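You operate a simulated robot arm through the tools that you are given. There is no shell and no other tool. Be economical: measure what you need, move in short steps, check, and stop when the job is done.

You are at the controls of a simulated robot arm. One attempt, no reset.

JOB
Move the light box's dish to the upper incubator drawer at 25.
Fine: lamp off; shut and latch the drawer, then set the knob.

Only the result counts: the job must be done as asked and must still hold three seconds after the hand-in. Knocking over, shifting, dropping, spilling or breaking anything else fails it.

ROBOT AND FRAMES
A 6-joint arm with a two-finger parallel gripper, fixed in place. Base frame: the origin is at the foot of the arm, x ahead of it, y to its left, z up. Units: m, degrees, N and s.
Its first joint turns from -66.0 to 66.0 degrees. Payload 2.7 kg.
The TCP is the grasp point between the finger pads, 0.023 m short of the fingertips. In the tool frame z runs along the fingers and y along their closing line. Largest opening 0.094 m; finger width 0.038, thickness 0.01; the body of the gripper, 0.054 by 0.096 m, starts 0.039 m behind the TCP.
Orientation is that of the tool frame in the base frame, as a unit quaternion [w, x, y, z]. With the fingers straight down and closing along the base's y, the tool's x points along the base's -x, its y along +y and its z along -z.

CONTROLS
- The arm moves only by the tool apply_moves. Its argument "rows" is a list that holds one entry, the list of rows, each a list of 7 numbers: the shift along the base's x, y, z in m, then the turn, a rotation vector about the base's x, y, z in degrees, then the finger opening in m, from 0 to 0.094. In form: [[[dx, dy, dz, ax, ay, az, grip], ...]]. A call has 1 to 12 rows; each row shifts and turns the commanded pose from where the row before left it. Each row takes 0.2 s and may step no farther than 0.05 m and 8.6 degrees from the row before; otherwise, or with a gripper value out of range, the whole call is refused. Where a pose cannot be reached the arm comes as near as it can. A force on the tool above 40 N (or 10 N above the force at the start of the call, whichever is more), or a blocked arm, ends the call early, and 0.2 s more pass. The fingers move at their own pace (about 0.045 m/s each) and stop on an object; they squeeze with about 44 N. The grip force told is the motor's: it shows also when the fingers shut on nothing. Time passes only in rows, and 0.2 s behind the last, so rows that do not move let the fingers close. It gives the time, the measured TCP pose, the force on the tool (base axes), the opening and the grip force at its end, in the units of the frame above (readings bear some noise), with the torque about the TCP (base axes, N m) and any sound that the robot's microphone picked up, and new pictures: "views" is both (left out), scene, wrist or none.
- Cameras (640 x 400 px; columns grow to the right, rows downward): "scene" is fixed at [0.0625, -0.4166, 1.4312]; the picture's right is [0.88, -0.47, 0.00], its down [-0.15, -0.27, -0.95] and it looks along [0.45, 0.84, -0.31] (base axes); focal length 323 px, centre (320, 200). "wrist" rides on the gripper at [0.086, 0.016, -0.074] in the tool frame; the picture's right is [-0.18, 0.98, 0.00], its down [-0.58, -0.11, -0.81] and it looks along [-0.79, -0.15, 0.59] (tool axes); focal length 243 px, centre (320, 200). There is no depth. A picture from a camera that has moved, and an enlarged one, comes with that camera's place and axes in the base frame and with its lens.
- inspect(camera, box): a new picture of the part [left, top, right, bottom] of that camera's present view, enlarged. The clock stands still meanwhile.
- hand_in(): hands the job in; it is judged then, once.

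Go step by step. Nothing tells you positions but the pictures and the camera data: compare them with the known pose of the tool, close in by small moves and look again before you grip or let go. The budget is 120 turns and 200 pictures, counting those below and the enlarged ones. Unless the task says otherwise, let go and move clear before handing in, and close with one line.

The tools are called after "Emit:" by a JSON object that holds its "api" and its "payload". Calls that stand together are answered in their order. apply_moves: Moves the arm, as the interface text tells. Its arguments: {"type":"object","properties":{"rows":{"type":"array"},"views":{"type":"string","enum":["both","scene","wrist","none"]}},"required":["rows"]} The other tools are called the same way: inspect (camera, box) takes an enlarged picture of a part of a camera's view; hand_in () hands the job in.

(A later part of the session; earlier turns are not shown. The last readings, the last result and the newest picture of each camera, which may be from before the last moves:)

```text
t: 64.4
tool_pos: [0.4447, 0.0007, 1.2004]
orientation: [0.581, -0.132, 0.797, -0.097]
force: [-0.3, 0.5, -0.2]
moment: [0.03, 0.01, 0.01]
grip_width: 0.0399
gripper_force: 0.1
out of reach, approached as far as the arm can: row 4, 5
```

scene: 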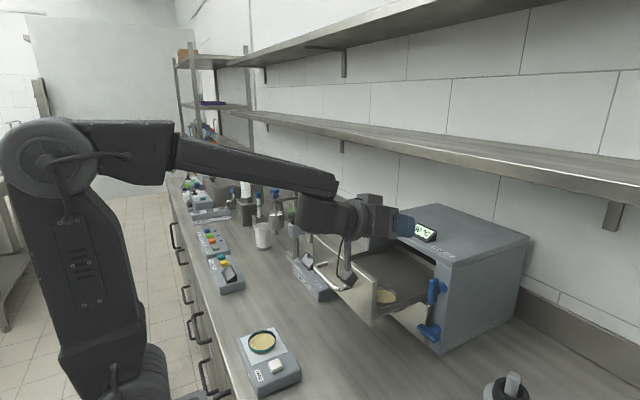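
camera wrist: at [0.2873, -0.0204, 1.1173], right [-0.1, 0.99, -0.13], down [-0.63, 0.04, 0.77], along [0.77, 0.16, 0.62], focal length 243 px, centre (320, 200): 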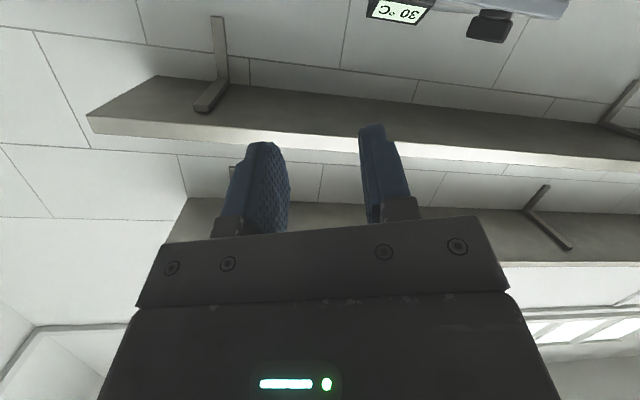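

Position reached after two stiff rows, perhaps already across. I'll try pitching down a bit.

Emit:
{"api": "apply_moves", "payload": {"rows": [[[0, 0, 0.005, 0, 8.4, 0, 0.04], [0, 0, 0.005, 0, 8.4, 0, 0.04], [0, 0, 0.005, 0, 8.4, 0, 0.04]]], "views": "scene"}}

```text
t: 65.2
tool_pos: [0.4436, 0.001, 1.201]
orientation: [0.581, -0.132, 0.797, -0.095]
force: [0.3, 0.2, 0.0]
moment: [0.0, -0.01, 0.03]
grip_width: 0.0401
gripper_force: 0.1
out of reach, approached as far as the arm can: row 1, 2, 3
```

scene: 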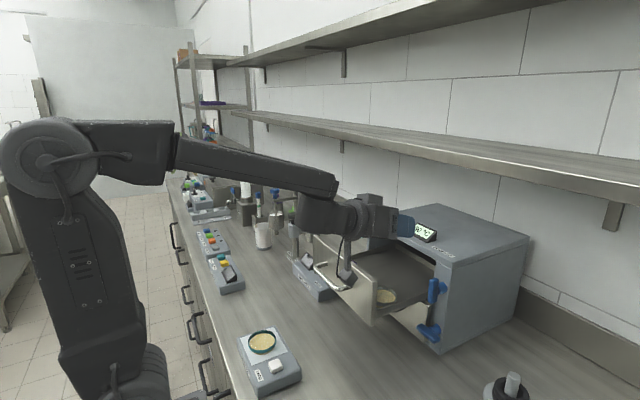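

Near the alignment point the forearm roll has wandered. I'll move to the free space at y≈-0.11, go strongly bent (low and horizontal) in the radial plane so the roll resets to zero, and cross from there.

Emit:
{"api": "apply_moves", "payload": {"rows": [[[-0.006, -0.014, 0, 0, -4, -2, 0.04], [-0.006, -0.014, 0, 0, -4, -2, 0.04], [-0.006, -0.014, 0, 0, -4, -2, 0.04], [-0.006, -0.014, 0, 0, -4, -2, 0.04], [-0.006, -0.014, 0, 0, 0, -2, 0.04], [-0.006, -0.014, 0, 0, 0, -2, 0.04], [-0.006, -0.014, 0, 0, 0, -2, 0.04], [-0.006, -0.014, 0, 0, 0, -2, 0.04]]], "views": "scene"}}

```text
t: 67.0
tool_pos: [0.3967, -0.1095, 1.192]
orientation: [0.643, -0.014, 0.74, -0.197]
force: [0.5, 0.6, 0.0]
moment: [-0.02, 0.0, -0.03]
grip_width: 0.0397
gripper_force: 0.1
out of reach, approached as far as the arm can: row 1
```

scene: 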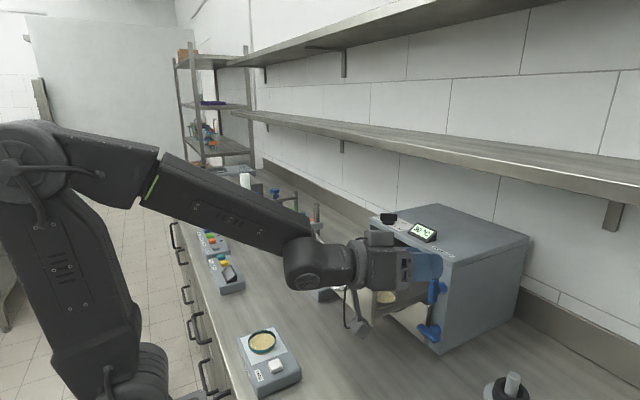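

Heading is radial to within half a degree. I'll lower now to bend the wrist strongly.

Emit:
{"api": "apply_moves", "payload": {"rows": [[[0, 0, -0.02, 0, -1, 0.5, 0.04], [0, 0, -0.02, 0, -1, 0, 0.04], [0, 0, -0.02, 0, -1, 0, 0.04], [0, 0, -0.02, 0, -1, 0, 0.04], [0, 0, -0.02, 0, -1, 0, 0.04], [0, 0, -0.02, 0, 0, 0, 0.04], [0, 0, 0, 0, 0, 0, 0.04]]], "views": "scene"}}

```text
t: 68.6
tool_pos: [0.3977, -0.1085, 1.0719]
orientation: [0.676, -0.008, 0.711, -0.195]
force: [-0.4, -0.5, -0.5]
moment: [0.02, -0.02, 0.01]
grip_width: 0.0397
gripper_force: 0.1
```

scene: 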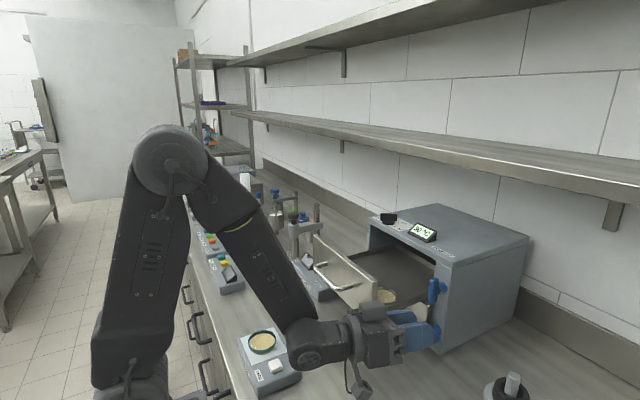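

The wrist is strongly bent and in plane. I'll now pitch down fast in the radial plane with a slight rise.

Emit:
{"api": "apply_moves", "payload": {"rows": [[[0, 0, 0.012, 2.23, 8.1, 0, 0.04], [0, 0, 0.012, 2.23, 8.1, 0, 0.04], [0, 0, 0.012, 2.23, 8.1, 0, 0.04], [0, 0, 0.012, 2.23, 8.1, 0, 0.04], [0, 0, 0.012, 2.23, 8.1, 0, 0.04], [0, 0, 0.012, 2.23, 8.1, 0, 0.04], [0, 0, 0.012, 2.23, 8.1, 0, 0.04], [0, 0, 0.012, 2.23, 8.1, 0, 0.04]]], "views": "scene"}}

```text
t: 70.4
tool_pos: [0.3963, -0.1209, 1.1469]
orientation: [0.362, -0.02, 0.929, -0.079]
force: [0.0, 1.1, -0.1]
moment: [0.0, -0.01, 0.01]
grip_width: 0.0398
gripper_force: 0.2
out of reach, approached as far as the arm can: row 4, 5, 6
```

scene: 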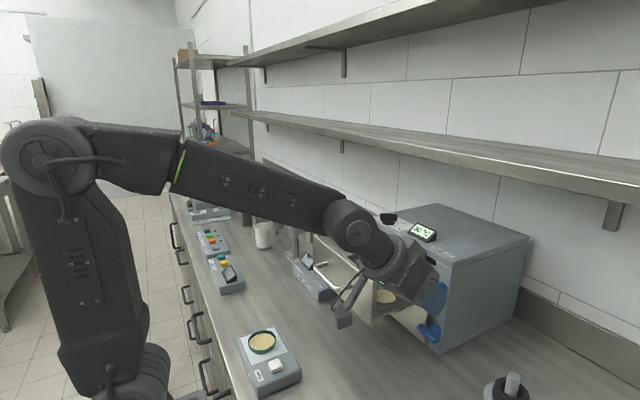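

Crossed successfully: the wrist is now down-bent. I'll finish to vertical while rising.

Emit:
{"api": "apply_moves", "payload": {"rows": [[[0, 0.005, 0.02, 2.2, 8.1, 0, 0.06], [0, 0.005, 0.02, 2.2, 8.1, 0, 0.06], [0, 0.005, 0.02, 2.2, 8.1, 0, 0.07], [0, 0.005, 0.02, 2.2, 8.1, 0, 0.075], [0, 0.005, 0.02, 2.2, 8.1, 0, 0.075], [0, 0, 0, 0, 0, 0, 0.075]]], "views": "none"}}

```text
t: 71.8
tool_pos: [0.3964, -0.096, 1.2452]
orientation: [0.02, -0.013, 0.999, 0.021]
force: [0.4, 0.8, 0.0]
moment: [0.02, 0.03, 0.01]
grip_width: 0.075
gripper_force: 0.0
```

Tool down again. I'll remove the small residual tilt and go to a point high behind the drawer to look into it.

Emit:
{"api": "apply_moves", "payload": {"rows": [[[-0.015, 0.03, 0.015, -2.4, 2.3, 0, 0.075], [-0.015, 0.035, 0.015, 0, 0, 0, 0.075], [-0.015, 0.035, 0.015, 0, 0, 0, 0.075], [-0.015, 0.035, 0.015, 0, 0, 0, 0.075], [-0.015, 0.035, 0.01, 0, 0, 0, 0.075], [-0.015, 0.035, 0.01, 0, 0, 0, 0.075], [0, 0, 0, 0, 0, 0, 0.075]]]}}

Emit:
{"api": "inspect", "payload": {"camera": "wrist", "box": [160, 0, 480, 200]}}

```text
t: 73.4
tool_pos: [0.3048, 0.1122, 1.3255]
orientation: [0.0, -0.011, 1.0, 0.001]
force: [-0.3, 0.4, 0.5]
moment: [-0.02, -0.01, -0.02]
grip_width: 0.075
gripper_force: 0.0
camera wrist: at [0.2189, 0.1257, 1.4003], right [0.16, 0.99, 0.0], down [0.58, -0.1, 0.81], along [0.8, -0.13, -0.59], focal length 243 px, centre (320, 200)
```

scene: 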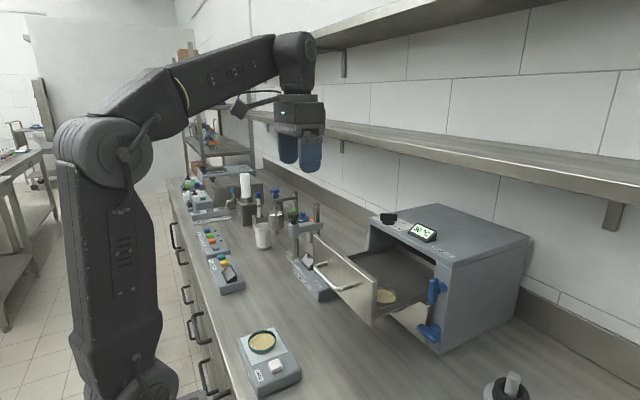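
wrist: 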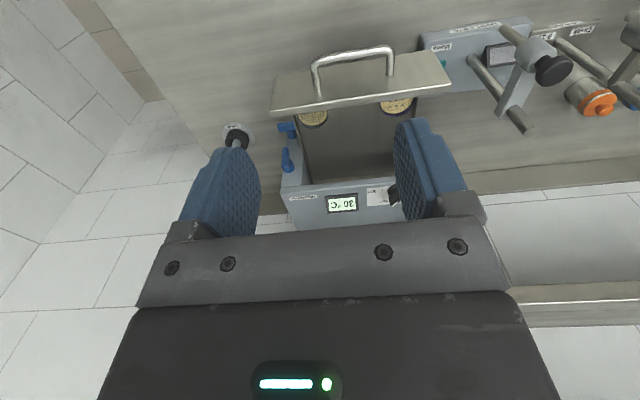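

```text
2.00 times, centred on (320, 100) of wrist
camera zoom: at [0.2189, 0.1257, 1.4003], right [0.16, 0.99, 0.0], down [0.58, -0.1, 0.81], along [0.8, -0.13, -0.59], focal length 485 px, centre (320, 400)
```

zoom: 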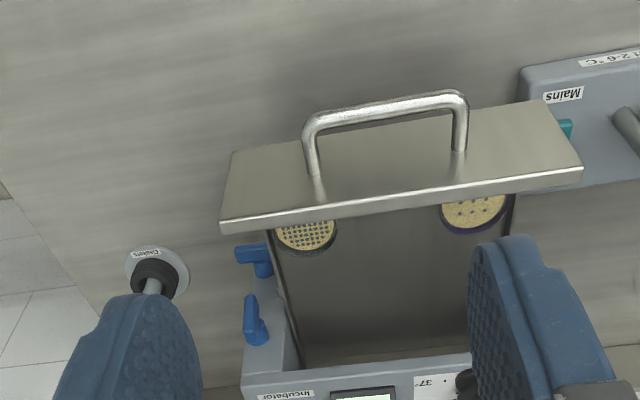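

The drawer holds two dishes in the front corners, near (0.486, 0.067) and (0.49, 0.225), with a free middle at y≈0.146. With fingers closing along x I can set our dish there at x≈0.507. Now I'll turn the tool +90° and go above the light-box dish.

Emit:
{"api": "apply_moves", "payload": {"rows": [[[-0.008, 0.005, -0.025, 0, 0, 8.2, 0.08], [-0.008, 0.005, -0.025, 0, 0, 8.2, 0.08], [-0.008, 0.005, -0.025, 0, 0, 8.2, 0.08], [-0.008, 0.005, -0.025, 0, 0, 8.2, 0.08], [-0.008, 0.005, -0.025, 0, 0, 8.2, 0.08], [-0.008, 0.005, -0.025, 0, 0, 8.2, 0.08], [-0.008, 0.005, -0.025, 0, 0, 8.2, 0.08], [-0.008, 0.005, -0.025, 0, 0, 8.2, 0.08], [-0.008, 0.005, -0.025, 0, 0, 8.2, 0.08], [-0.007, 0.01, -0.025, 0, 0, 8.2, 0.08], [0, 0.002, -0.02, 0, 0, 6.7, 0.08], [0, 0, 0, 0, 0, 0, 0.08]]]}}

```text
t: 76.0
tool_pos: [0.2265, 0.166, 1.0526]
orientation: [0.001, 0.708, -0.706, 0.0]
force: [-0.7, -0.2, 0.3]
moment: [0.01, 0.02, 0.0]
grip_width: 0.0799
gripper_force: 0.1
camera wrist: at [0.2111, 0.078, 1.1287], right [-0.98, 0.18, 0.0], down [0.11, 0.58, 0.81], along [0.15, 0.79, -0.59], focal length 243 px, centre (320, 200)
```

scene: 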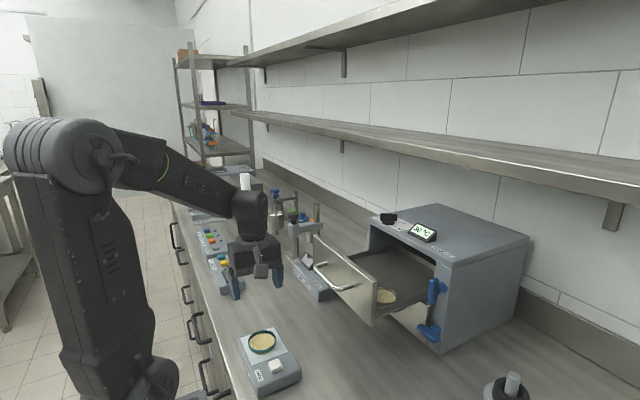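
wrist: 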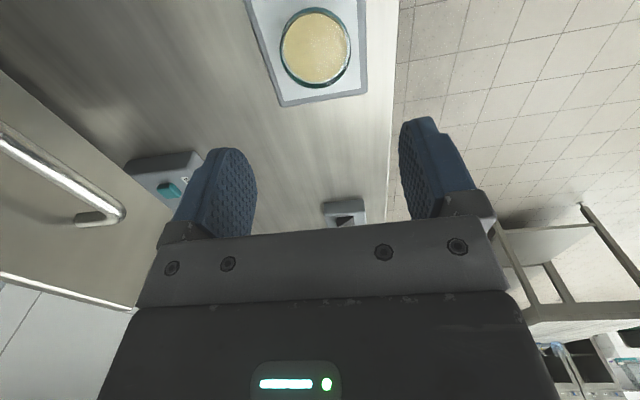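

The dish is at about (0.230, 0.166), 60 mm wide. I'll centre and descend partway, then check.

Emit:
{"api": "apply_moves", "payload": {"rows": [[[0.003, 0, -0.03, 0, 0, 0, 0.08], [0, 0, -0.03, 0, 0, 0, 0.08], [0, 0, -0.03, 0, 0, 0, 0.08], [0, 0, 0, 0, 0, 0, 0.08]]]}}

Emit:
{"api": "inspect", "payload": {"camera": "scene", "box": [210, 290, 310, 400]}}

Emit:
{"api": "inspect", "payload": {"camera": "wrist", "box": [160, 30, 480, 230]}}

```text
t: 77.0
tool_pos: [0.2306, 0.1647, 0.963]
orientation: [0.001, 0.707, -0.707, -0.001]
force: [0.4, 1.0, 0.3]
moment: [0.01, -0.03, -0.02]
grip_width: 0.0798
gripper_force: 0.1
camera wrist: at [0.2144, 0.0783, 1.0393], right [-0.98, 0.18, 0.0], down [0.11, 0.58, 0.81], along [0.15, 0.79, -0.59], focal length 243 px, centre (320, 200)
```

scene: 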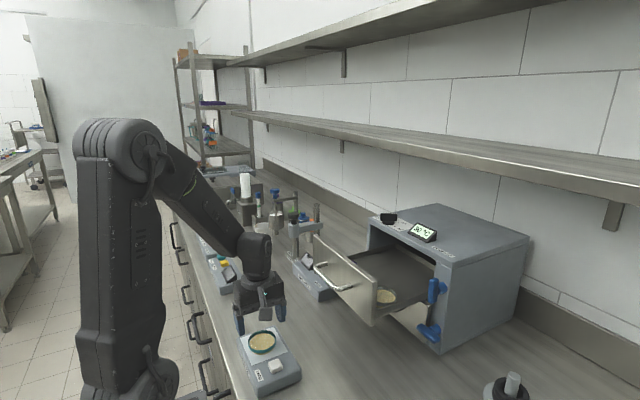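
wrist: 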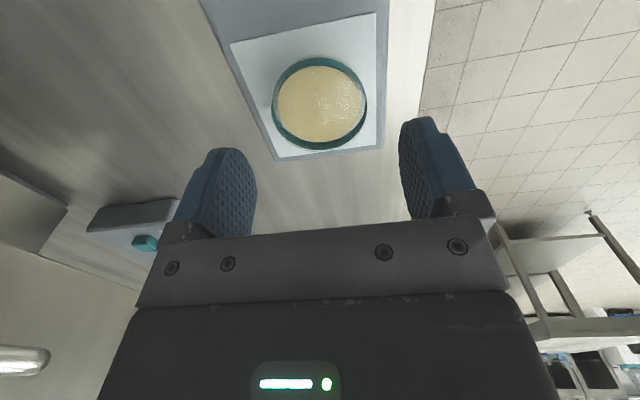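

```text
3.64 times, centred on (260, 345) of scene
camera zoom: at [0.0625, -0.4166, 1.4312], right [0.88, -0.47, 0.0], down [-0.15, -0.27, -0.95], along [0.45, 0.84, -0.31], focal length 1174 px, centre (538, -327)
```

zoom: 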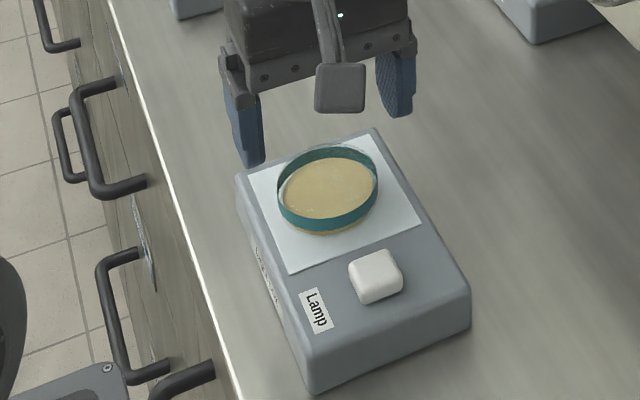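

```text
2.00 times, centred on (320, 130) of wrist
camera zoom: at [0.2144, 0.0783, 1.0393], right [-0.98, 0.18, 0.0], down [0.11, 0.58, 0.81], along [0.15, 0.79, -0.59], focal length 485 px, centre (320, 340)
```

zoom: 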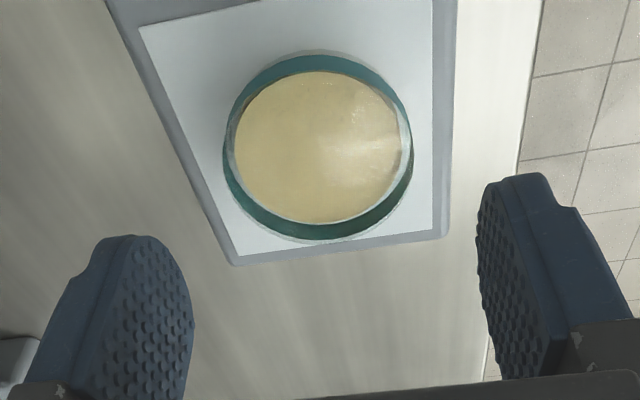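

Fingers straddle the dish. I'll descend further, carefully.

Emit:
{"api": "apply_moves", "payload": {"rows": [[[-0.001, 0, -0.015, 0, 0, 0, 0.08], [0, 0, -0.012, 0, 0, 0, 0.08], [0, 0, -0.008, 0, 0, 0, 0.08], [0, 0, 0, 0, 0, 0, 0.08]]]}}

Emit:
{"api": "inspect", "payload": {"camera": "scene", "box": [210, 290, 310, 400]}}

```text
t: 78.0
tool_pos: [0.229, 0.1653, 0.9292]
orientation: [0.0, -0.707, 0.707, 0.001]
force: [-0.3, -0.3, -0.6]
moment: [-0.01, 0.0, 0.0]
grip_width: 0.08
gripper_force: 0.1
camera wrist: at [0.2133, 0.0785, 1.0041], right [-0.98, 0.18, 0.0], down [0.11, 0.58, 0.81], along [0.15, 0.79, -0.59], focal length 243 px, centre (320, 200)
```

scene: 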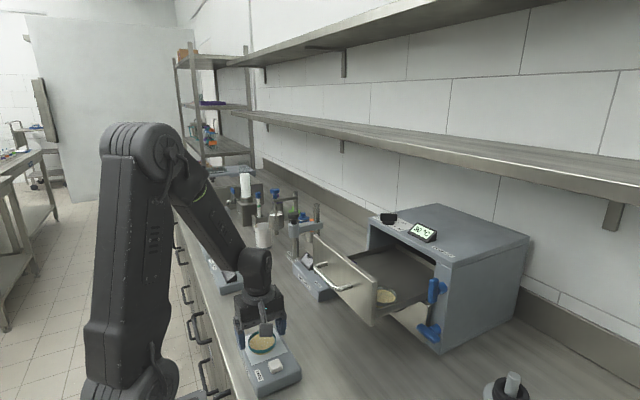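
wrist: 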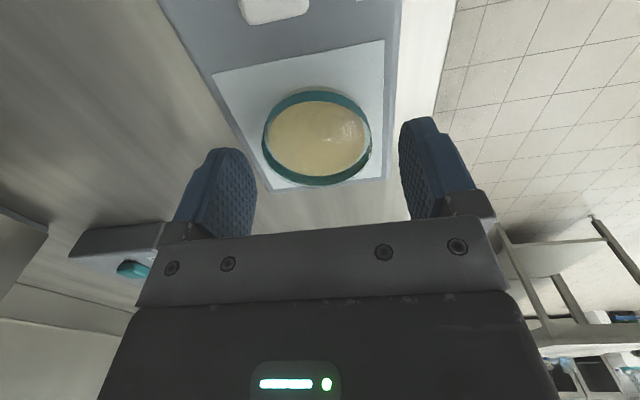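

```text
3.64 times, centred on (260, 345) of scene
camera zoom: at [0.0625, -0.4166, 1.4312], right [0.88, -0.47, 0.0], down [-0.15, -0.27, -0.95], along [0.45, 0.84, -0.31], focal length 1174 px, centre (538, -327)
```

zoom: 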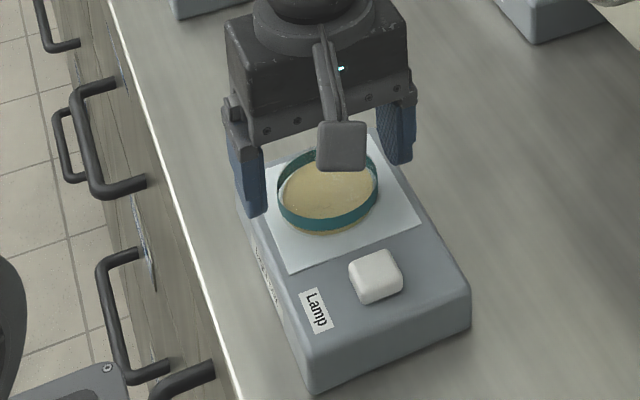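

Tip height is now about the rim height. I'll lower another centimetre in fine steps, watching force.

Emit:
{"api": "apply_moves", "payload": {"rows": [[[0.001, -0.003, -0.004, 0, 0, 0, 0.08], [0, 0, -0.004, 0, 0, 0, 0.08], [0, 0, -0.003, 0, 0, 0, 0.08]]], "views": "wrist"}}

Emit:
{"api": "inspect", "payload": {"camera": "scene", "box": [230, 310, 300, 370]}}

```text
t: 78.8
tool_pos: [0.2308, 0.1623, 0.9183]
orientation: [-0.001, -0.707, 0.707, 0.0]
force: [0.0, 0.1, 0.2]
moment: [-0.01, -0.03, 0.03]
grip_width: 0.0803
gripper_force: 0.1
camera wrist: at [0.2145, 0.0755, 0.9934], right [-0.98, 0.18, 0.0], down [0.11, 0.58, 0.81], along [0.15, 0.79, -0.59], focal length 243 px, centre (320, 200)
```

wrist: 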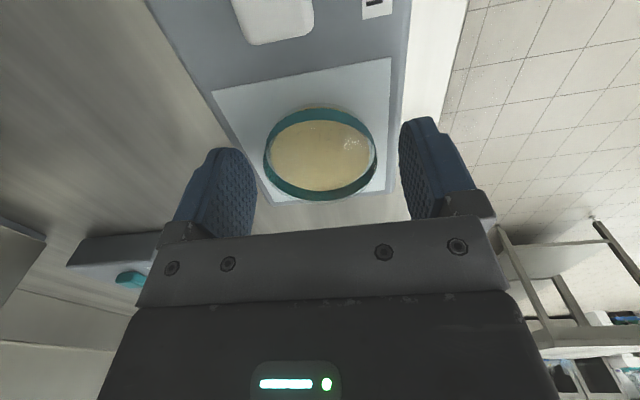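

```text
6.67 times, centred on (265, 340) of scene
camera zoom: at [0.0625, -0.4166, 1.4312], right [0.88, -0.47, 0.0], down [-0.15, -0.27, -0.95], along [0.45, 0.84, -0.31], focal length 2152 px, centre (687, -733)
```

zoom: 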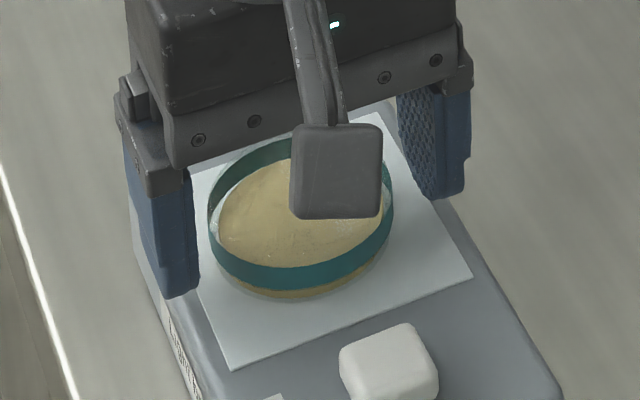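

No contact yet. Three millimetres lower for a better hold, then close gently on the dish.

Emit:
{"api": "apply_moves", "payload": {"rows": [[[0, 0, -0.002, 0, 0, 0, 0.08], [0, 0, -0.001, 0, 0, 0, 0.08], [0, 0, 0, 0, 0, 0, 0.066], [0, 0, 0, 0, 0, 0, 0.062], [0, 0, 0, 0, 0, 0, 0.05], [0, 0, 0, 0, 0, 0, 0.05], [0, 0, 0, 0, 0, 0, 0.05]]]}}

Emit:
{"api": "inspect", "payload": {"camera": "scene", "box": [230, 310, 300, 370]}}

```text
t: 80.4
tool_pos: [0.2304, 0.1638, 0.9152]
orientation: [-0.001, -0.707, 0.708, 0.001]
force: [0.0, -0.4, 0.5]
moment: [0.02, -0.01, 0.01]
grip_width: 0.0596
gripper_force: 44.5
camera wrist: at [0.2139, 0.0762, 0.9906], right [-0.98, 0.18, 0.0], down [0.11, 0.58, 0.81], along [0.15, 0.79, -0.59], focal length 243 px, centre (320, 200)
```

scene: 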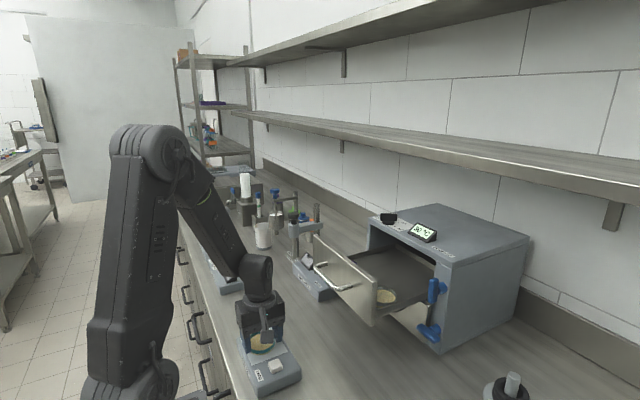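
wrist: 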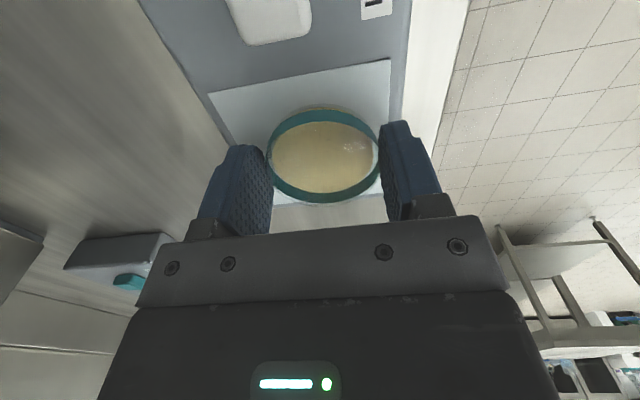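

```text
6.67 times, centred on (265, 340) of scene
camera zoom: at [0.0625, -0.4166, 1.4312], right [0.88, -0.47, 0.0], down [-0.15, -0.27, -0.95], along [0.45, 0.84, -0.31], focal length 2152 px, centre (687, -733)
```

zoom: 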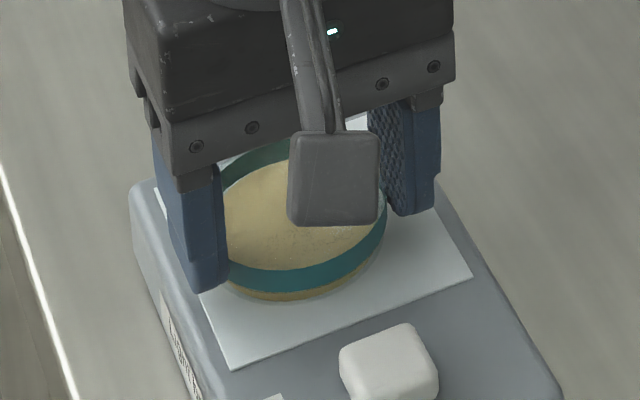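

Held at 59.6 mm. I'll lift slowly.

Emit:
{"api": "apply_moves", "payload": {"rows": [[[0, 0, 0.006, 0, 0, 0, 0.05], [0, 0, 0.012, 0, 0, 0, 0.05], [0, 0, 0.02, 0, 0, 0, 0.05], [0, 0, 0.025, 0, 0, 0, 0.05]]]}}

```text
t: 81.4
tool_pos: [0.2312, 0.1626, 0.9789]
orientation: [-0.001, -0.707, 0.707, 0.001]
force: [0.1, -0.7, -0.6]
moment: [0.0, -0.01, -0.01]
grip_width: 0.0597
gripper_force: 43.9
camera wrist: at [0.2153, 0.0757, 1.0537], right [-0.98, 0.18, 0.0], down [0.11, 0.58, 0.81], along [0.15, 0.79, -0.59], focal length 243 px, centre (320, 200)
```

scene: 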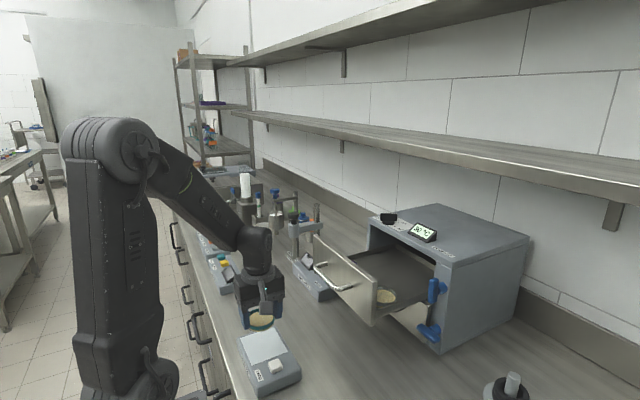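
wrist: 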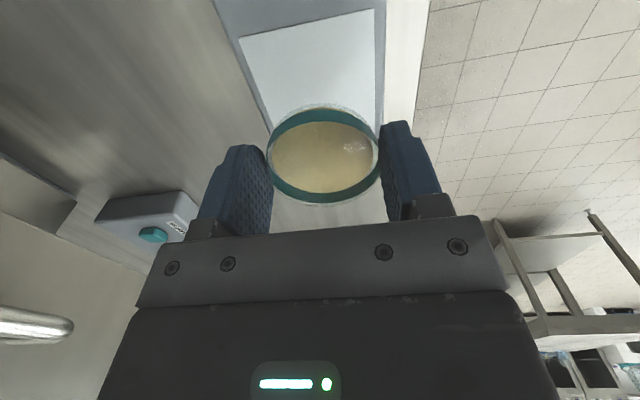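

The dish is up and level. I'll raise above the drawer front, then carry it over.

Emit:
{"api": "apply_moves", "payload": {"rows": [[[0, 0, 0.03, 0, 0, 0, 0.05], [0, 0, 0.04, 0, 0, 0, 0.05], [0, 0, 0.04, 0, 0, 0, 0.05], [0, 0, 0.04, 0, 0, 0, 0.05], [0, 0, 0.04, 0, 0, 0, 0.05], [0.02, -0.002, 0.02, 0, 0, 0, 0.05], [0.035, -0.003, 0, 0, 0, 0, 0.05], [0.035, -0.003, 0, 0, 0, 0, 0.05], [0.035, -0.003, 0, 0, 0, 0, 0.05], [0.035, -0.003, 0, 0, 0, 0, 0.05], [0.03, -0.002, 0, 0, 0, 0, 0.05]]]}}

```text
t: 83.8
tool_pos: [0.4196, 0.1466, 1.1887]
orientation: [-0.001, -0.707, 0.708, 0.001]
force: [-0.8, -0.2, -0.8]
moment: [0.01, 0.01, 0.05]
grip_width: 0.0593
gripper_force: 43.9
camera wrist: at [0.4041, 0.0599, 1.2633], right [-0.98, 0.18, 0.0], down [0.11, 0.58, 0.81], along [0.15, 0.79, -0.59], focal length 243 px, centre (320, 200)
```

scene: 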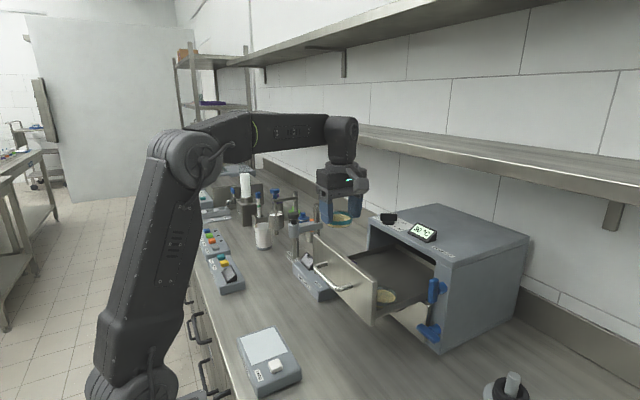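
wrist: 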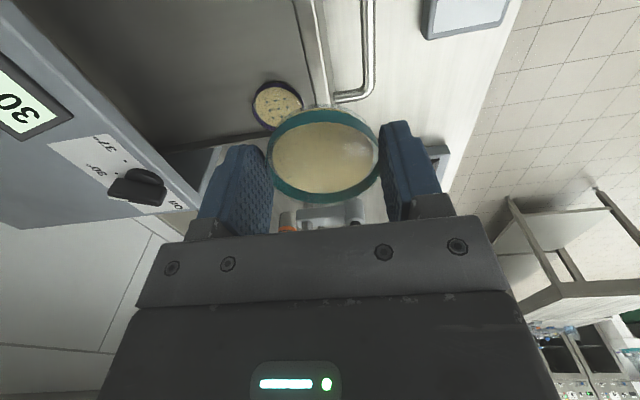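

The free gap between the two dishes is centred at y≈0.141. I'll move over (0.515, 0.141) and lower partway.

Emit:
{"api": "apply_moves", "payload": {"rows": [[[0.03, -0.002, 0, 0, 0, 0, 0.05], [0.035, -0.002, 0, 0, 0, 0, 0.05], [0.03, -0.001, 0, 0, 0, 0, 0.05], [0, 0, -0.03, 0, 0, 0, 0.05], [0, 0, -0.03, 0, 0, 0, 0.05], [0, 0, 0, 0, 0, 0, 0.05]]]}}

Emit:
{"api": "inspect", "payload": {"camera": "scene", "box": [310, 190, 470, 330]}}

```text
t: 85.2
tool_pos: [0.5156, 0.1424, 1.1298]
orientation: [0.001, 0.707, -0.707, 0.0]
force: [0.5, 0.2, 0.3]
moment: [-0.02, 0.02, -0.01]
grip_width: 0.0594
gripper_force: 44.4
camera wrist: at [0.4996, 0.0556, 1.206], right [-0.98, 0.18, 0.0], down [0.11, 0.58, 0.81], along [0.15, 0.79, -0.59], focal length 243 px, centre (320, 200)
```

scene: 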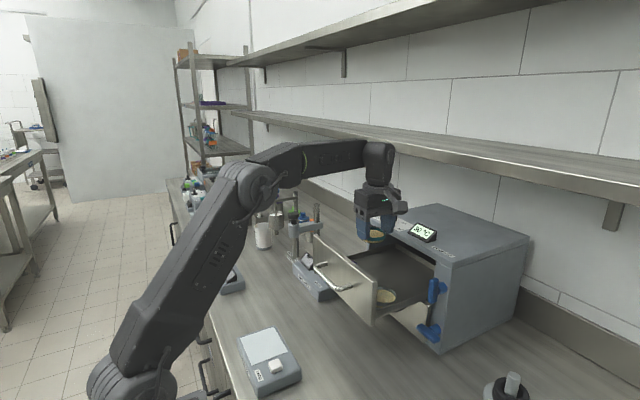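
wrist: 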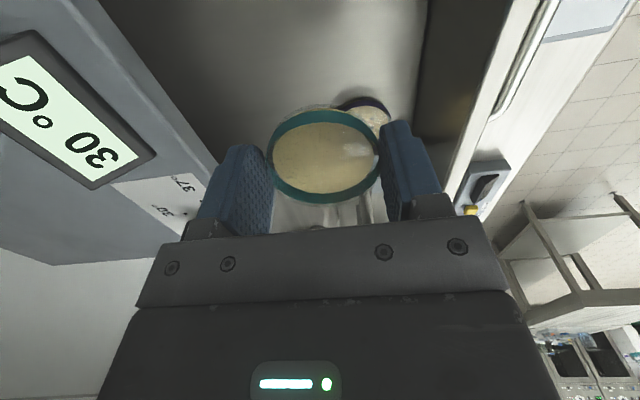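

```text
2.86 times, centred on (390, 260) of scene
camera zoom: at [0.0625, -0.4166, 1.4312], right [0.88, -0.47, 0.0], down [-0.15, -0.27, -0.95], along [0.45, 0.84, -0.31], focal length 922 px, centre (120, 29)
```

zoom: 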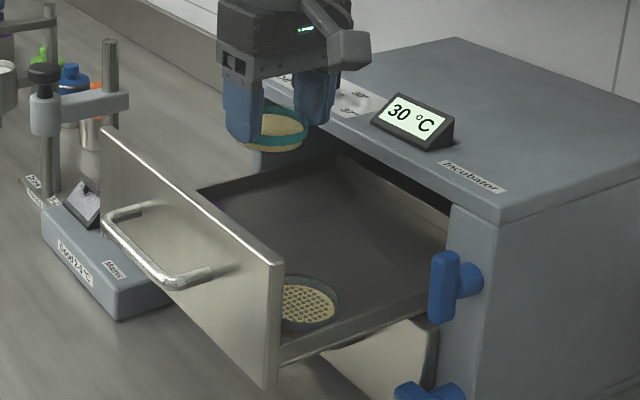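

Clear on all sides. I'll lower into the drawer.

Emit:
{"api": "apply_moves", "payload": {"rows": [[[0, -0.001, -0.025, 0, 0, 0, 0.05], [0, 0, -0.025, 0, 0, 0, 0.05], [0, 0, -0.02, 0, 0, 0, 0.05], [0, 0, 0, 0, 0, 0, 0.05]]]}}

Emit:
{"api": "inspect", "payload": {"camera": "scene", "box": [310, 190, 470, 330]}}

```text
t: 86.2
tool_pos: [0.5147, 0.1425, 1.0592]
orientation: [-0.001, -0.707, 0.708, 0.001]
force: [0.6, 0.6, -0.3]
moment: [-0.03, 0.02, -0.03]
grip_width: 0.0598
gripper_force: 44.6
camera wrist: at [0.4994, 0.0556, 1.1343], right [-0.98, 0.18, 0.0], down [0.11, 0.58, 0.81], along [0.15, 0.79, -0.59], focal length 243 px, centre (320, 200)
```

scene: 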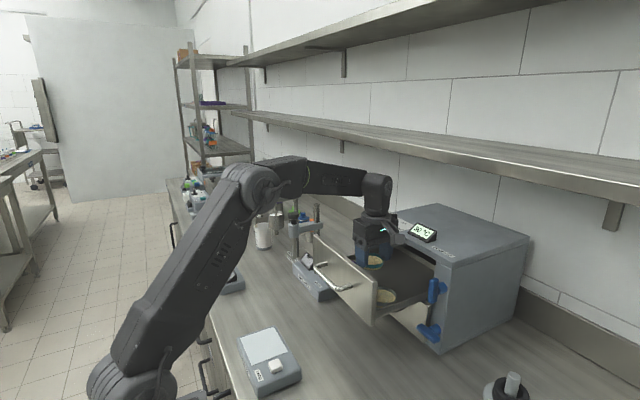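
wrist: 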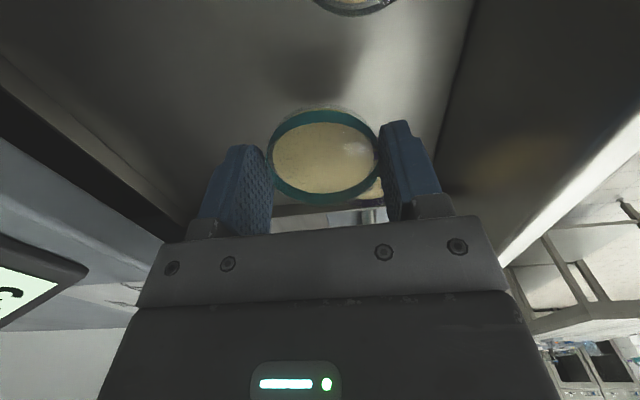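

```text
2.86 times, centred on (390, 260) of scene
camera zoom: at [0.0625, -0.4166, 1.4312], right [0.88, -0.47, 0.0], down [-0.15, -0.27, -0.95], along [0.45, 0.84, -0.31], focal length 922 px, centre (120, 29)
```

zoom: 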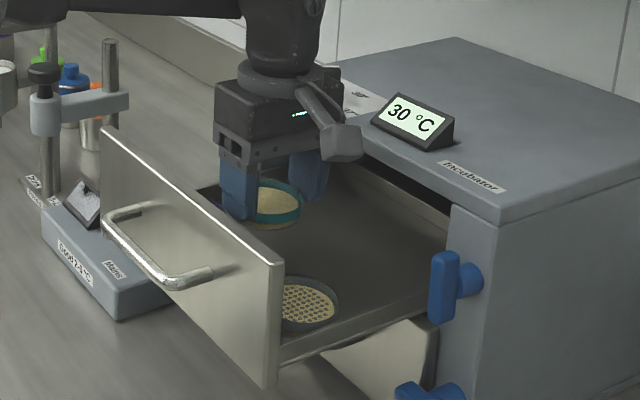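

Going down further, with fine steps at the end.

Emit:
{"api": "apply_moves", "payload": {"rows": [[[0, -0.001, -0.013, 0, 0, 0, 0.05], [0, 0, -0.01, 0, 0, 0, 0.05], [0, 0, -0.005, 0, 0, 0, 0.05], [0, 0, 0, 0, 0, 0, 0.05]]]}}

Emit:
{"api": "inspect", "payload": {"camera": "scene", "box": [340, 220, 440, 320]}}

```text
t: 87.2
tool_pos: [0.5155, 0.1416, 1.0317]
orientation: [0.0, -0.707, 0.707, 0.0]
force: [-0.4, 0.0, 0.4]
moment: [-0.03, 0.01, -0.03]
grip_width: 0.0597
gripper_force: 44.2
camera wrist: at [0.4993, 0.054, 1.1069], right [-0.98, 0.18, 0.0], down [0.11, 0.58, 0.81], along [0.15, 0.79, -0.59], focal length 243 px, centre (320, 200)
```

scene: 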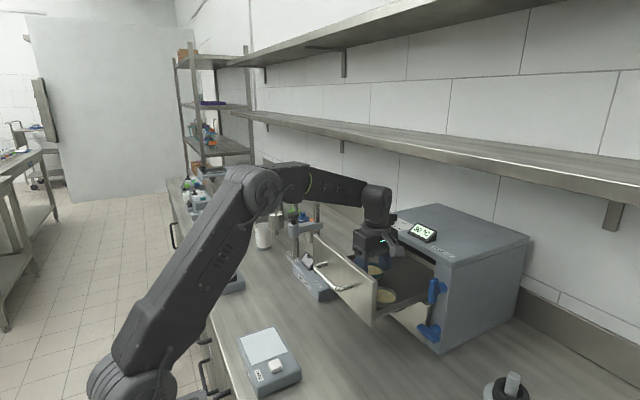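
wrist: 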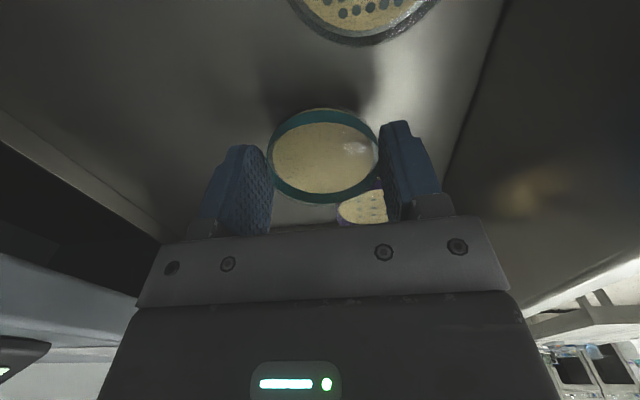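

```text
4.00 times, centred on (390, 270) of scene
camera zoom: at [0.0625, -0.4166, 1.4312], right [0.88, -0.47, 0.0], down [-0.15, -0.27, -0.95], along [0.45, 0.84, -0.31], focal length 1291 px, centre (40, -80)
```

zoom: 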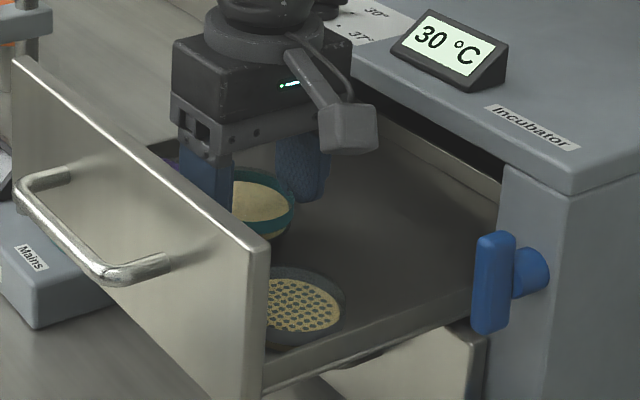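

Both neighbours are clear. I'll lower in 3 mm steps until I feel the floor.

Emit:
{"api": "apply_moves", "payload": {"rows": [[[0, -0.001, -0.004, 0, 0, 0, 0.05], [0, 0, -0.004, 0, 0, 0, 0.05], [0, 0, -0.003, 0, 0, 0, 0.05], [0, 0, -0.003, 0, 0, 0, 0.05]]], "views": "none"}}

```text
t: 88.2
tool_pos: [0.5151, 0.1395, 1.0165]
orientation: [-0.001, -0.707, 0.707, 0.0]
force: [0.2, -0.5, -1.4]
moment: [-0.01, -0.02, 0.03]
grip_width: 0.0597
gripper_force: 44.1
```

Emit:
{"api": "apply_moves", "payload": {"rows": [[[0, 0, -0.003, 0, 0, 0, 0.05], [0, 0, -0.003, 0, 0, 0, 0.05]]], "views": "wrist"}}

Emit:
{"api": "inspect", "payload": {"camera": "scene", "box": [350, 240, 420, 310]}}

```text
t: 88.8
tool_pos: [0.5166, 0.1393, 1.0161]
orientation: [-0.004, 0.707, -0.707, 0.003]
force: [-0.7, -4.3, 31.8]
moment: [0.11, 0.3, 0.0]
grip_width: 0.0596
gripper_force: 43.5
camera wrist: at [0.4992, 0.0521, 1.0908], right [-0.98, 0.18, -0.01], down [0.1, 0.58, 0.81], along [0.15, 0.79, -0.59], focal length 243 px, centre (320, 200)
```

wrist: 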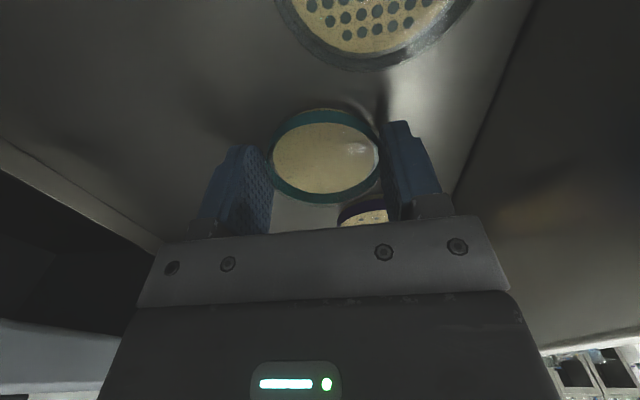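

```text
5.71 times, centred on (385, 275) of scene
camera zoom: at [0.062, -0.4169, 1.4312], right [0.88, -0.47, 0.0], down [-0.15, -0.27, -0.95], along [0.45, 0.84, -0.31], focal length 1844 px, centre (-51, -229)
```

zoom: 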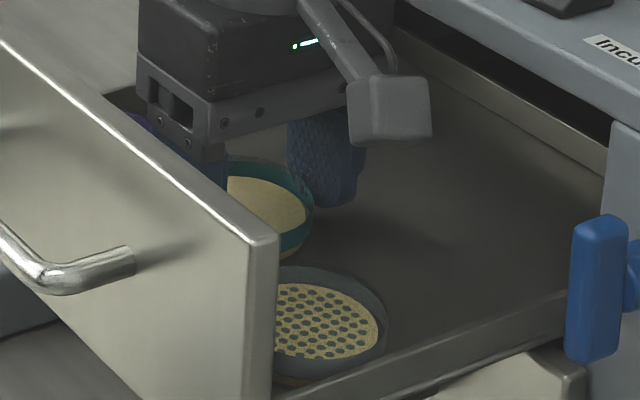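

The dish is on the floor of the drawer. I'll relieve the pressure, open, and lift out.

Emit:
{"api": "apply_moves", "payload": {"rows": [[[0, 0, 0.0025, 0, 0, 0, 0.05], [0, 0, 0, 0, 0, 0, 0.062], [0, 0, 0, 0, 0, 0, 0.07], [0, 0, 0, 0, 0, 0, 0.075], [0, 0, 0.006, 0, 0, 0, 0.075], [0, 0, 0.02, 0, 0, 0, 0.075], [0, 0, 0.04, 0, 0, 0, 0.075], [0, 0, 0.045, 0, 0, 0, 0.075], [0, 0, 0.045, 0, 0, 0, 0.075]]]}}

Emit:
{"api": "inspect", "payload": {"camera": "scene", "box": [340, 230, 440, 320]}}

```text
t: 90.8
tool_pos: [0.515, 0.1407, 1.1695]
orientation: [-0.001, -0.707, 0.708, 0.001]
force: [0.6, -0.2, 0.6]
moment: [-0.01, 0.0, 0.0]
grip_width: 0.075
gripper_force: 0.1
camera wrist: at [0.4977, 0.053, 1.2451], right [-0.98, 0.18, 0.0], down [0.11, 0.58, 0.81], along [0.15, 0.79, -0.59], focal length 243 px, centre (320, 200)
```

scene: 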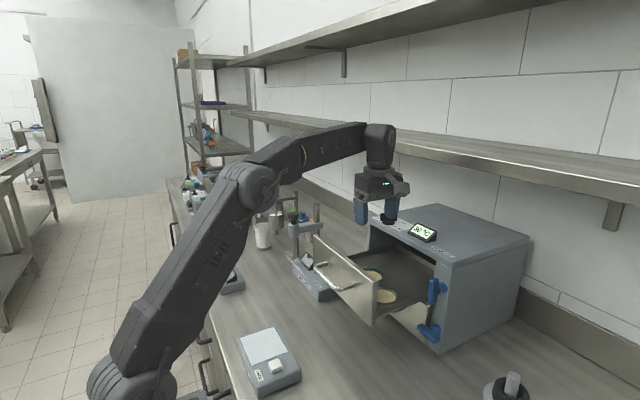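
wrist: 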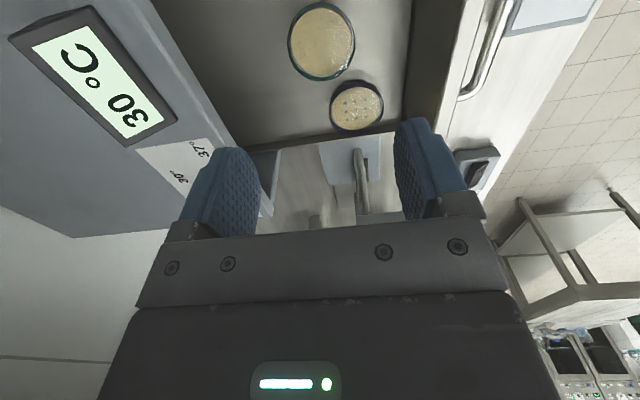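

```text
4.44 times, centred on (390, 275) of scene
camera zoom: at [0.0625, -0.4166, 1.4312], right [0.88, -0.47, 0.0], down [-0.15, -0.27, -0.95], along [0.45, 0.84, -0.31], focal length 1434 px, centre (9, -133)
```

zoom: 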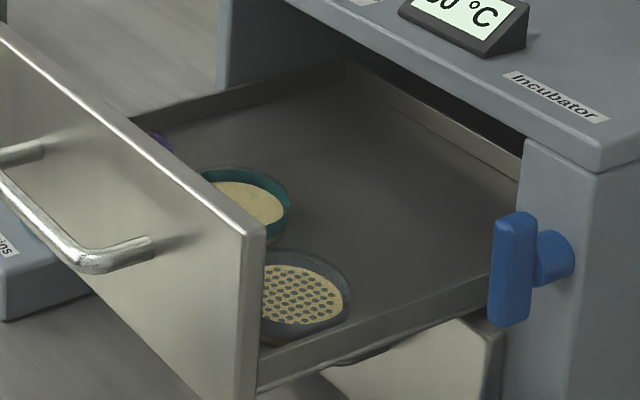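

The dish sits cleanly between the others. Next I'll close the fingers, come down in front of the handle and push the drawer shut.

Emit:
{"api": "apply_moves", "payload": {"rows": [[[-0.03, 0, 0.01, 0, 0, 0, 0.05], [-0.045, 0, 0, 0, 0, 0, 0], [-0.045, 0, 0, 0, 0, 0, 0], [-0.045, 0, 0, 0, 0, 0, 0], [-0.035, 0, 0, 0, 0, 0, 0], [0, 0.002, -0.04, 0, 0, 0, 0], [0, 0, -0.04, 0, 0, 0, 0], [0, 0, -0.04, 0, 0, 0, 0], [0, 0, 0, 0, 0, 0, 0]]], "views": "scene"}}

```text
t: 92.8
tool_pos: [0.3128, 0.1392, 1.06]
orientation: [-0.001, -0.707, 0.707, 0.001]
force: [-0.1, 0.3, 0.5]
moment: [-0.02, 0.02, -0.03]
grip_width: 0.0
gripper_force: 42.0
```

scene: 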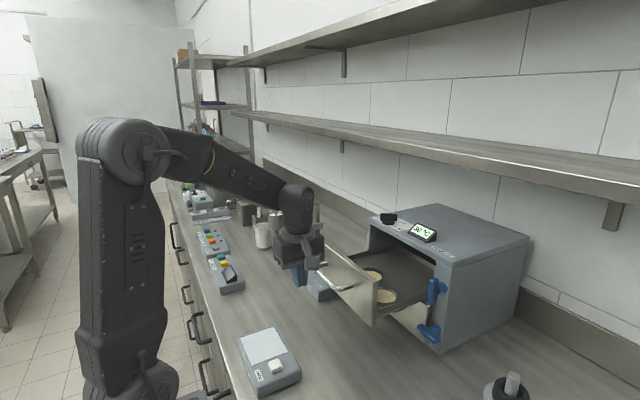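

Lowering to handle height and pushing forward slowly.

Emit:
{"api": "apply_moves", "payload": {"rows": [[[0, 0.003, -0.017, 0, 0, 0, 0], [0.015, 0, 0, 0, 0, 0, 0], [0.015, 0, 0, 0, 0, 0, 0], [0.012, 0, 0, 0, 0, 0, 0], [0.012, 0, 0, 0, 0, 0, 0], [0.012, 0, 0, 0, 0, 0, 0], [0.012, 0, 0, 0, 0, 0, 0], [0.012, 0, 0, 0, 0, 0, 0]]], "views": "scene"}}

```text
t: 94.6
tool_pos: [0.404, 0.1457, 1.0425]
orientation: [0.001, -0.707, 0.707, 0.001]
force: [-1.2, 0.6, -0.3]
moment: [0.02, 0.05, -0.03]
grip_width: 0.0
gripper_force: 42.7
```

scene: 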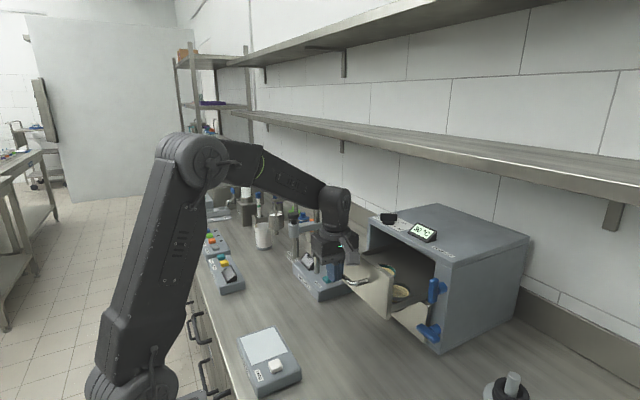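

The drawer is moving in smoothly with almost no force. Continuing.

Emit:
{"api": "apply_moves", "payload": {"rows": [[[0.012, 0, 0, 0, 0, 0, 0], [0.012, 0, 0, 0, 0, 0, 0], [0.012, 0, 0, 0, 0, 0, 0], [0.012, 0, 0, 0, 0, 0, 0], [0.012, 0, 0, 0, 0, 0, 0], [0.012, 0, 0, 0, 0, 0, 0], [0.012, 0, 0, 0, 0, 0, 0], [0.012, 0, 0, 0, 0, 0, 0]]], "views": "scene"}}

```text
t: 96.4
tool_pos: [0.5007, 0.144, 1.042]
orientation: [0.0, 0.707, -0.707, -0.001]
force: [-0.8, 0.6, 0.3]
moment: [-0.02, -0.01, 0.02]
grip_width: 0.0
gripper_force: 42.9
```

scene: 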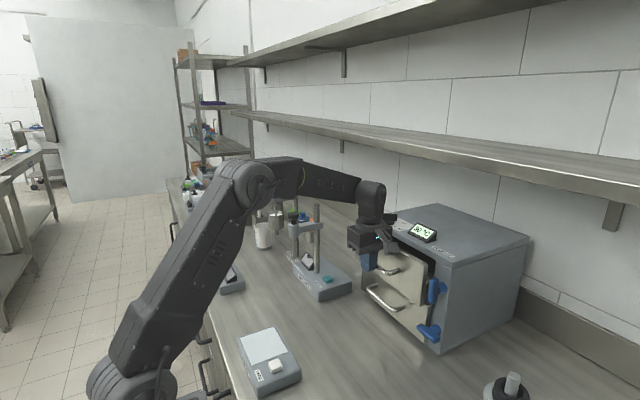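

About 2–3 cm remain. I'll push in until it seats.

Emit:
{"api": "apply_moves", "payload": {"rows": [[[0.007, 0, 0, 0, 0, 0, 0], [0.006, 0, 0, 0, 0, 0, 0], [0.005, 0, 0, 0, 0, 0, 0], [0.004, 0, 0, 0, 0, 0, 0], [0.003, 0, 0, 0, 0, 0, 0], [0.003, 0, 0, 0, 0, 0, 0]]], "views": "none"}}

Emit:
{"api": "inspect", "payload": {"camera": "scene", "box": [340, 200, 480, 350]}}

```text
t: 97.8
tool_pos: [0.5284, 0.144, 1.0425]
orientation: [-0.002, -0.707, 0.707, 0.002]
force: [-13.0, -0.8, 4.8]
moment: [-0.01, 0.14, 0.01]
grip_width: 0.0002
gripper_force: 42.1
```

```text
2.67 times, centred on (410, 275) of scene
camera zoom: at [0.062, -0.4167, 1.4312], right [0.88, -0.47, 0.0], down [-0.15, -0.27, -0.95], along [0.45, 0.84, -0.31], focal length 861 px, centre (80, 0)
```

zoom: 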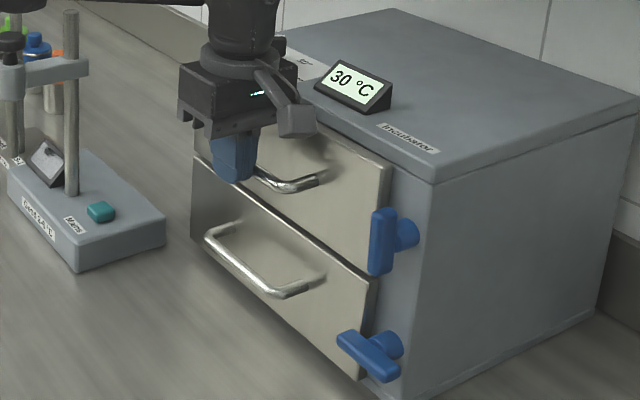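

The drawer is shut (seated against 13 N). Now the latch: I'll use the closed fingers, tool tilted about 30° forward, to push the upper latch bar back over. First back off, rise and turn the tool while moving to the right of the latch.

Emit:
{"api": "apply_moves", "payload": {"rows": [[[-0.03, 0, 0.01, 0, 0, 0, 0], [-0.03, -0.01, 0.03, 0, 0, 0, 0], [0, -0.02, 0.03, 0, 0, -8.2, 0], [0, -0.02, 0.03, 0, 0, -8.2, 0], [0, -0.02, 0.02, 0, 0, -8.2, 0], [0, -0.02, 0, 0, 0, -8.2, 0], [0, -0.02, 0, 0, 0, -8.2, 0], [0, -0.02, 0, 0, 0, -8.2, 0], [0, -0.02, 0, 0, 0, -8.2, 0], [0, -0.02, 0, 0, 0, -8.2, 0], [0, -0.02, 0, 0, 0, -8.2, 0], [0, -0.01, 0, 0, 0, -8.2, 0]]], "views": "none"}}

Emit:
{"api": "apply_moves", "payload": {"rows": [[[0, 0, 0, 0, 0, -7.5, 0], [0, 0, -0.01, 0, -7.5, 0, 0], [0, 0, -0.01, 0, -7.5, 0, 0], [0, 0, -0.01, 0, -7.5, 0, 0], [0, 0, 0, 0, -7.5, 0, 0], [0, 0, 0, 0, 0, 0, 0]]], "views": "wrist"}}

```text
t: 100.4
tool_pos: [0.4692, -0.0558, 1.1625]
orientation: [0.0, -0.067, 0.998, 0.0]
force: [-0.3, 0.2, -1.1]
moment: [0.01, 0.0, -0.03]
grip_width: 0.0
gripper_force: 42.4
```

```text
t: 101.8
tool_pos: [0.4697, -0.0559, 1.1317]
orientation: [0.26, -0.004, 0.966, -0.001]
force: [-0.4, -0.1, 0.0]
moment: [0.03, -0.01, -0.04]
grip_width: 0.0
gripper_force: 42.8
camera wrist: at [0.3578, -0.0409, 1.154], right [0.15, 0.98, 0.09], down [0.1, -0.1, 0.99], along [0.98, -0.14, -0.11], focal length 243 px, centre (320, 200)
```

wrist: 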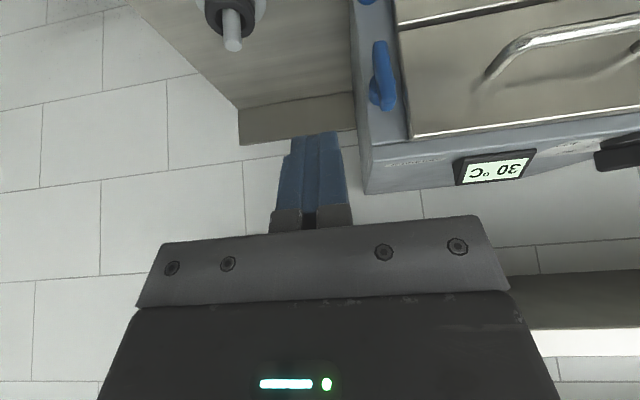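

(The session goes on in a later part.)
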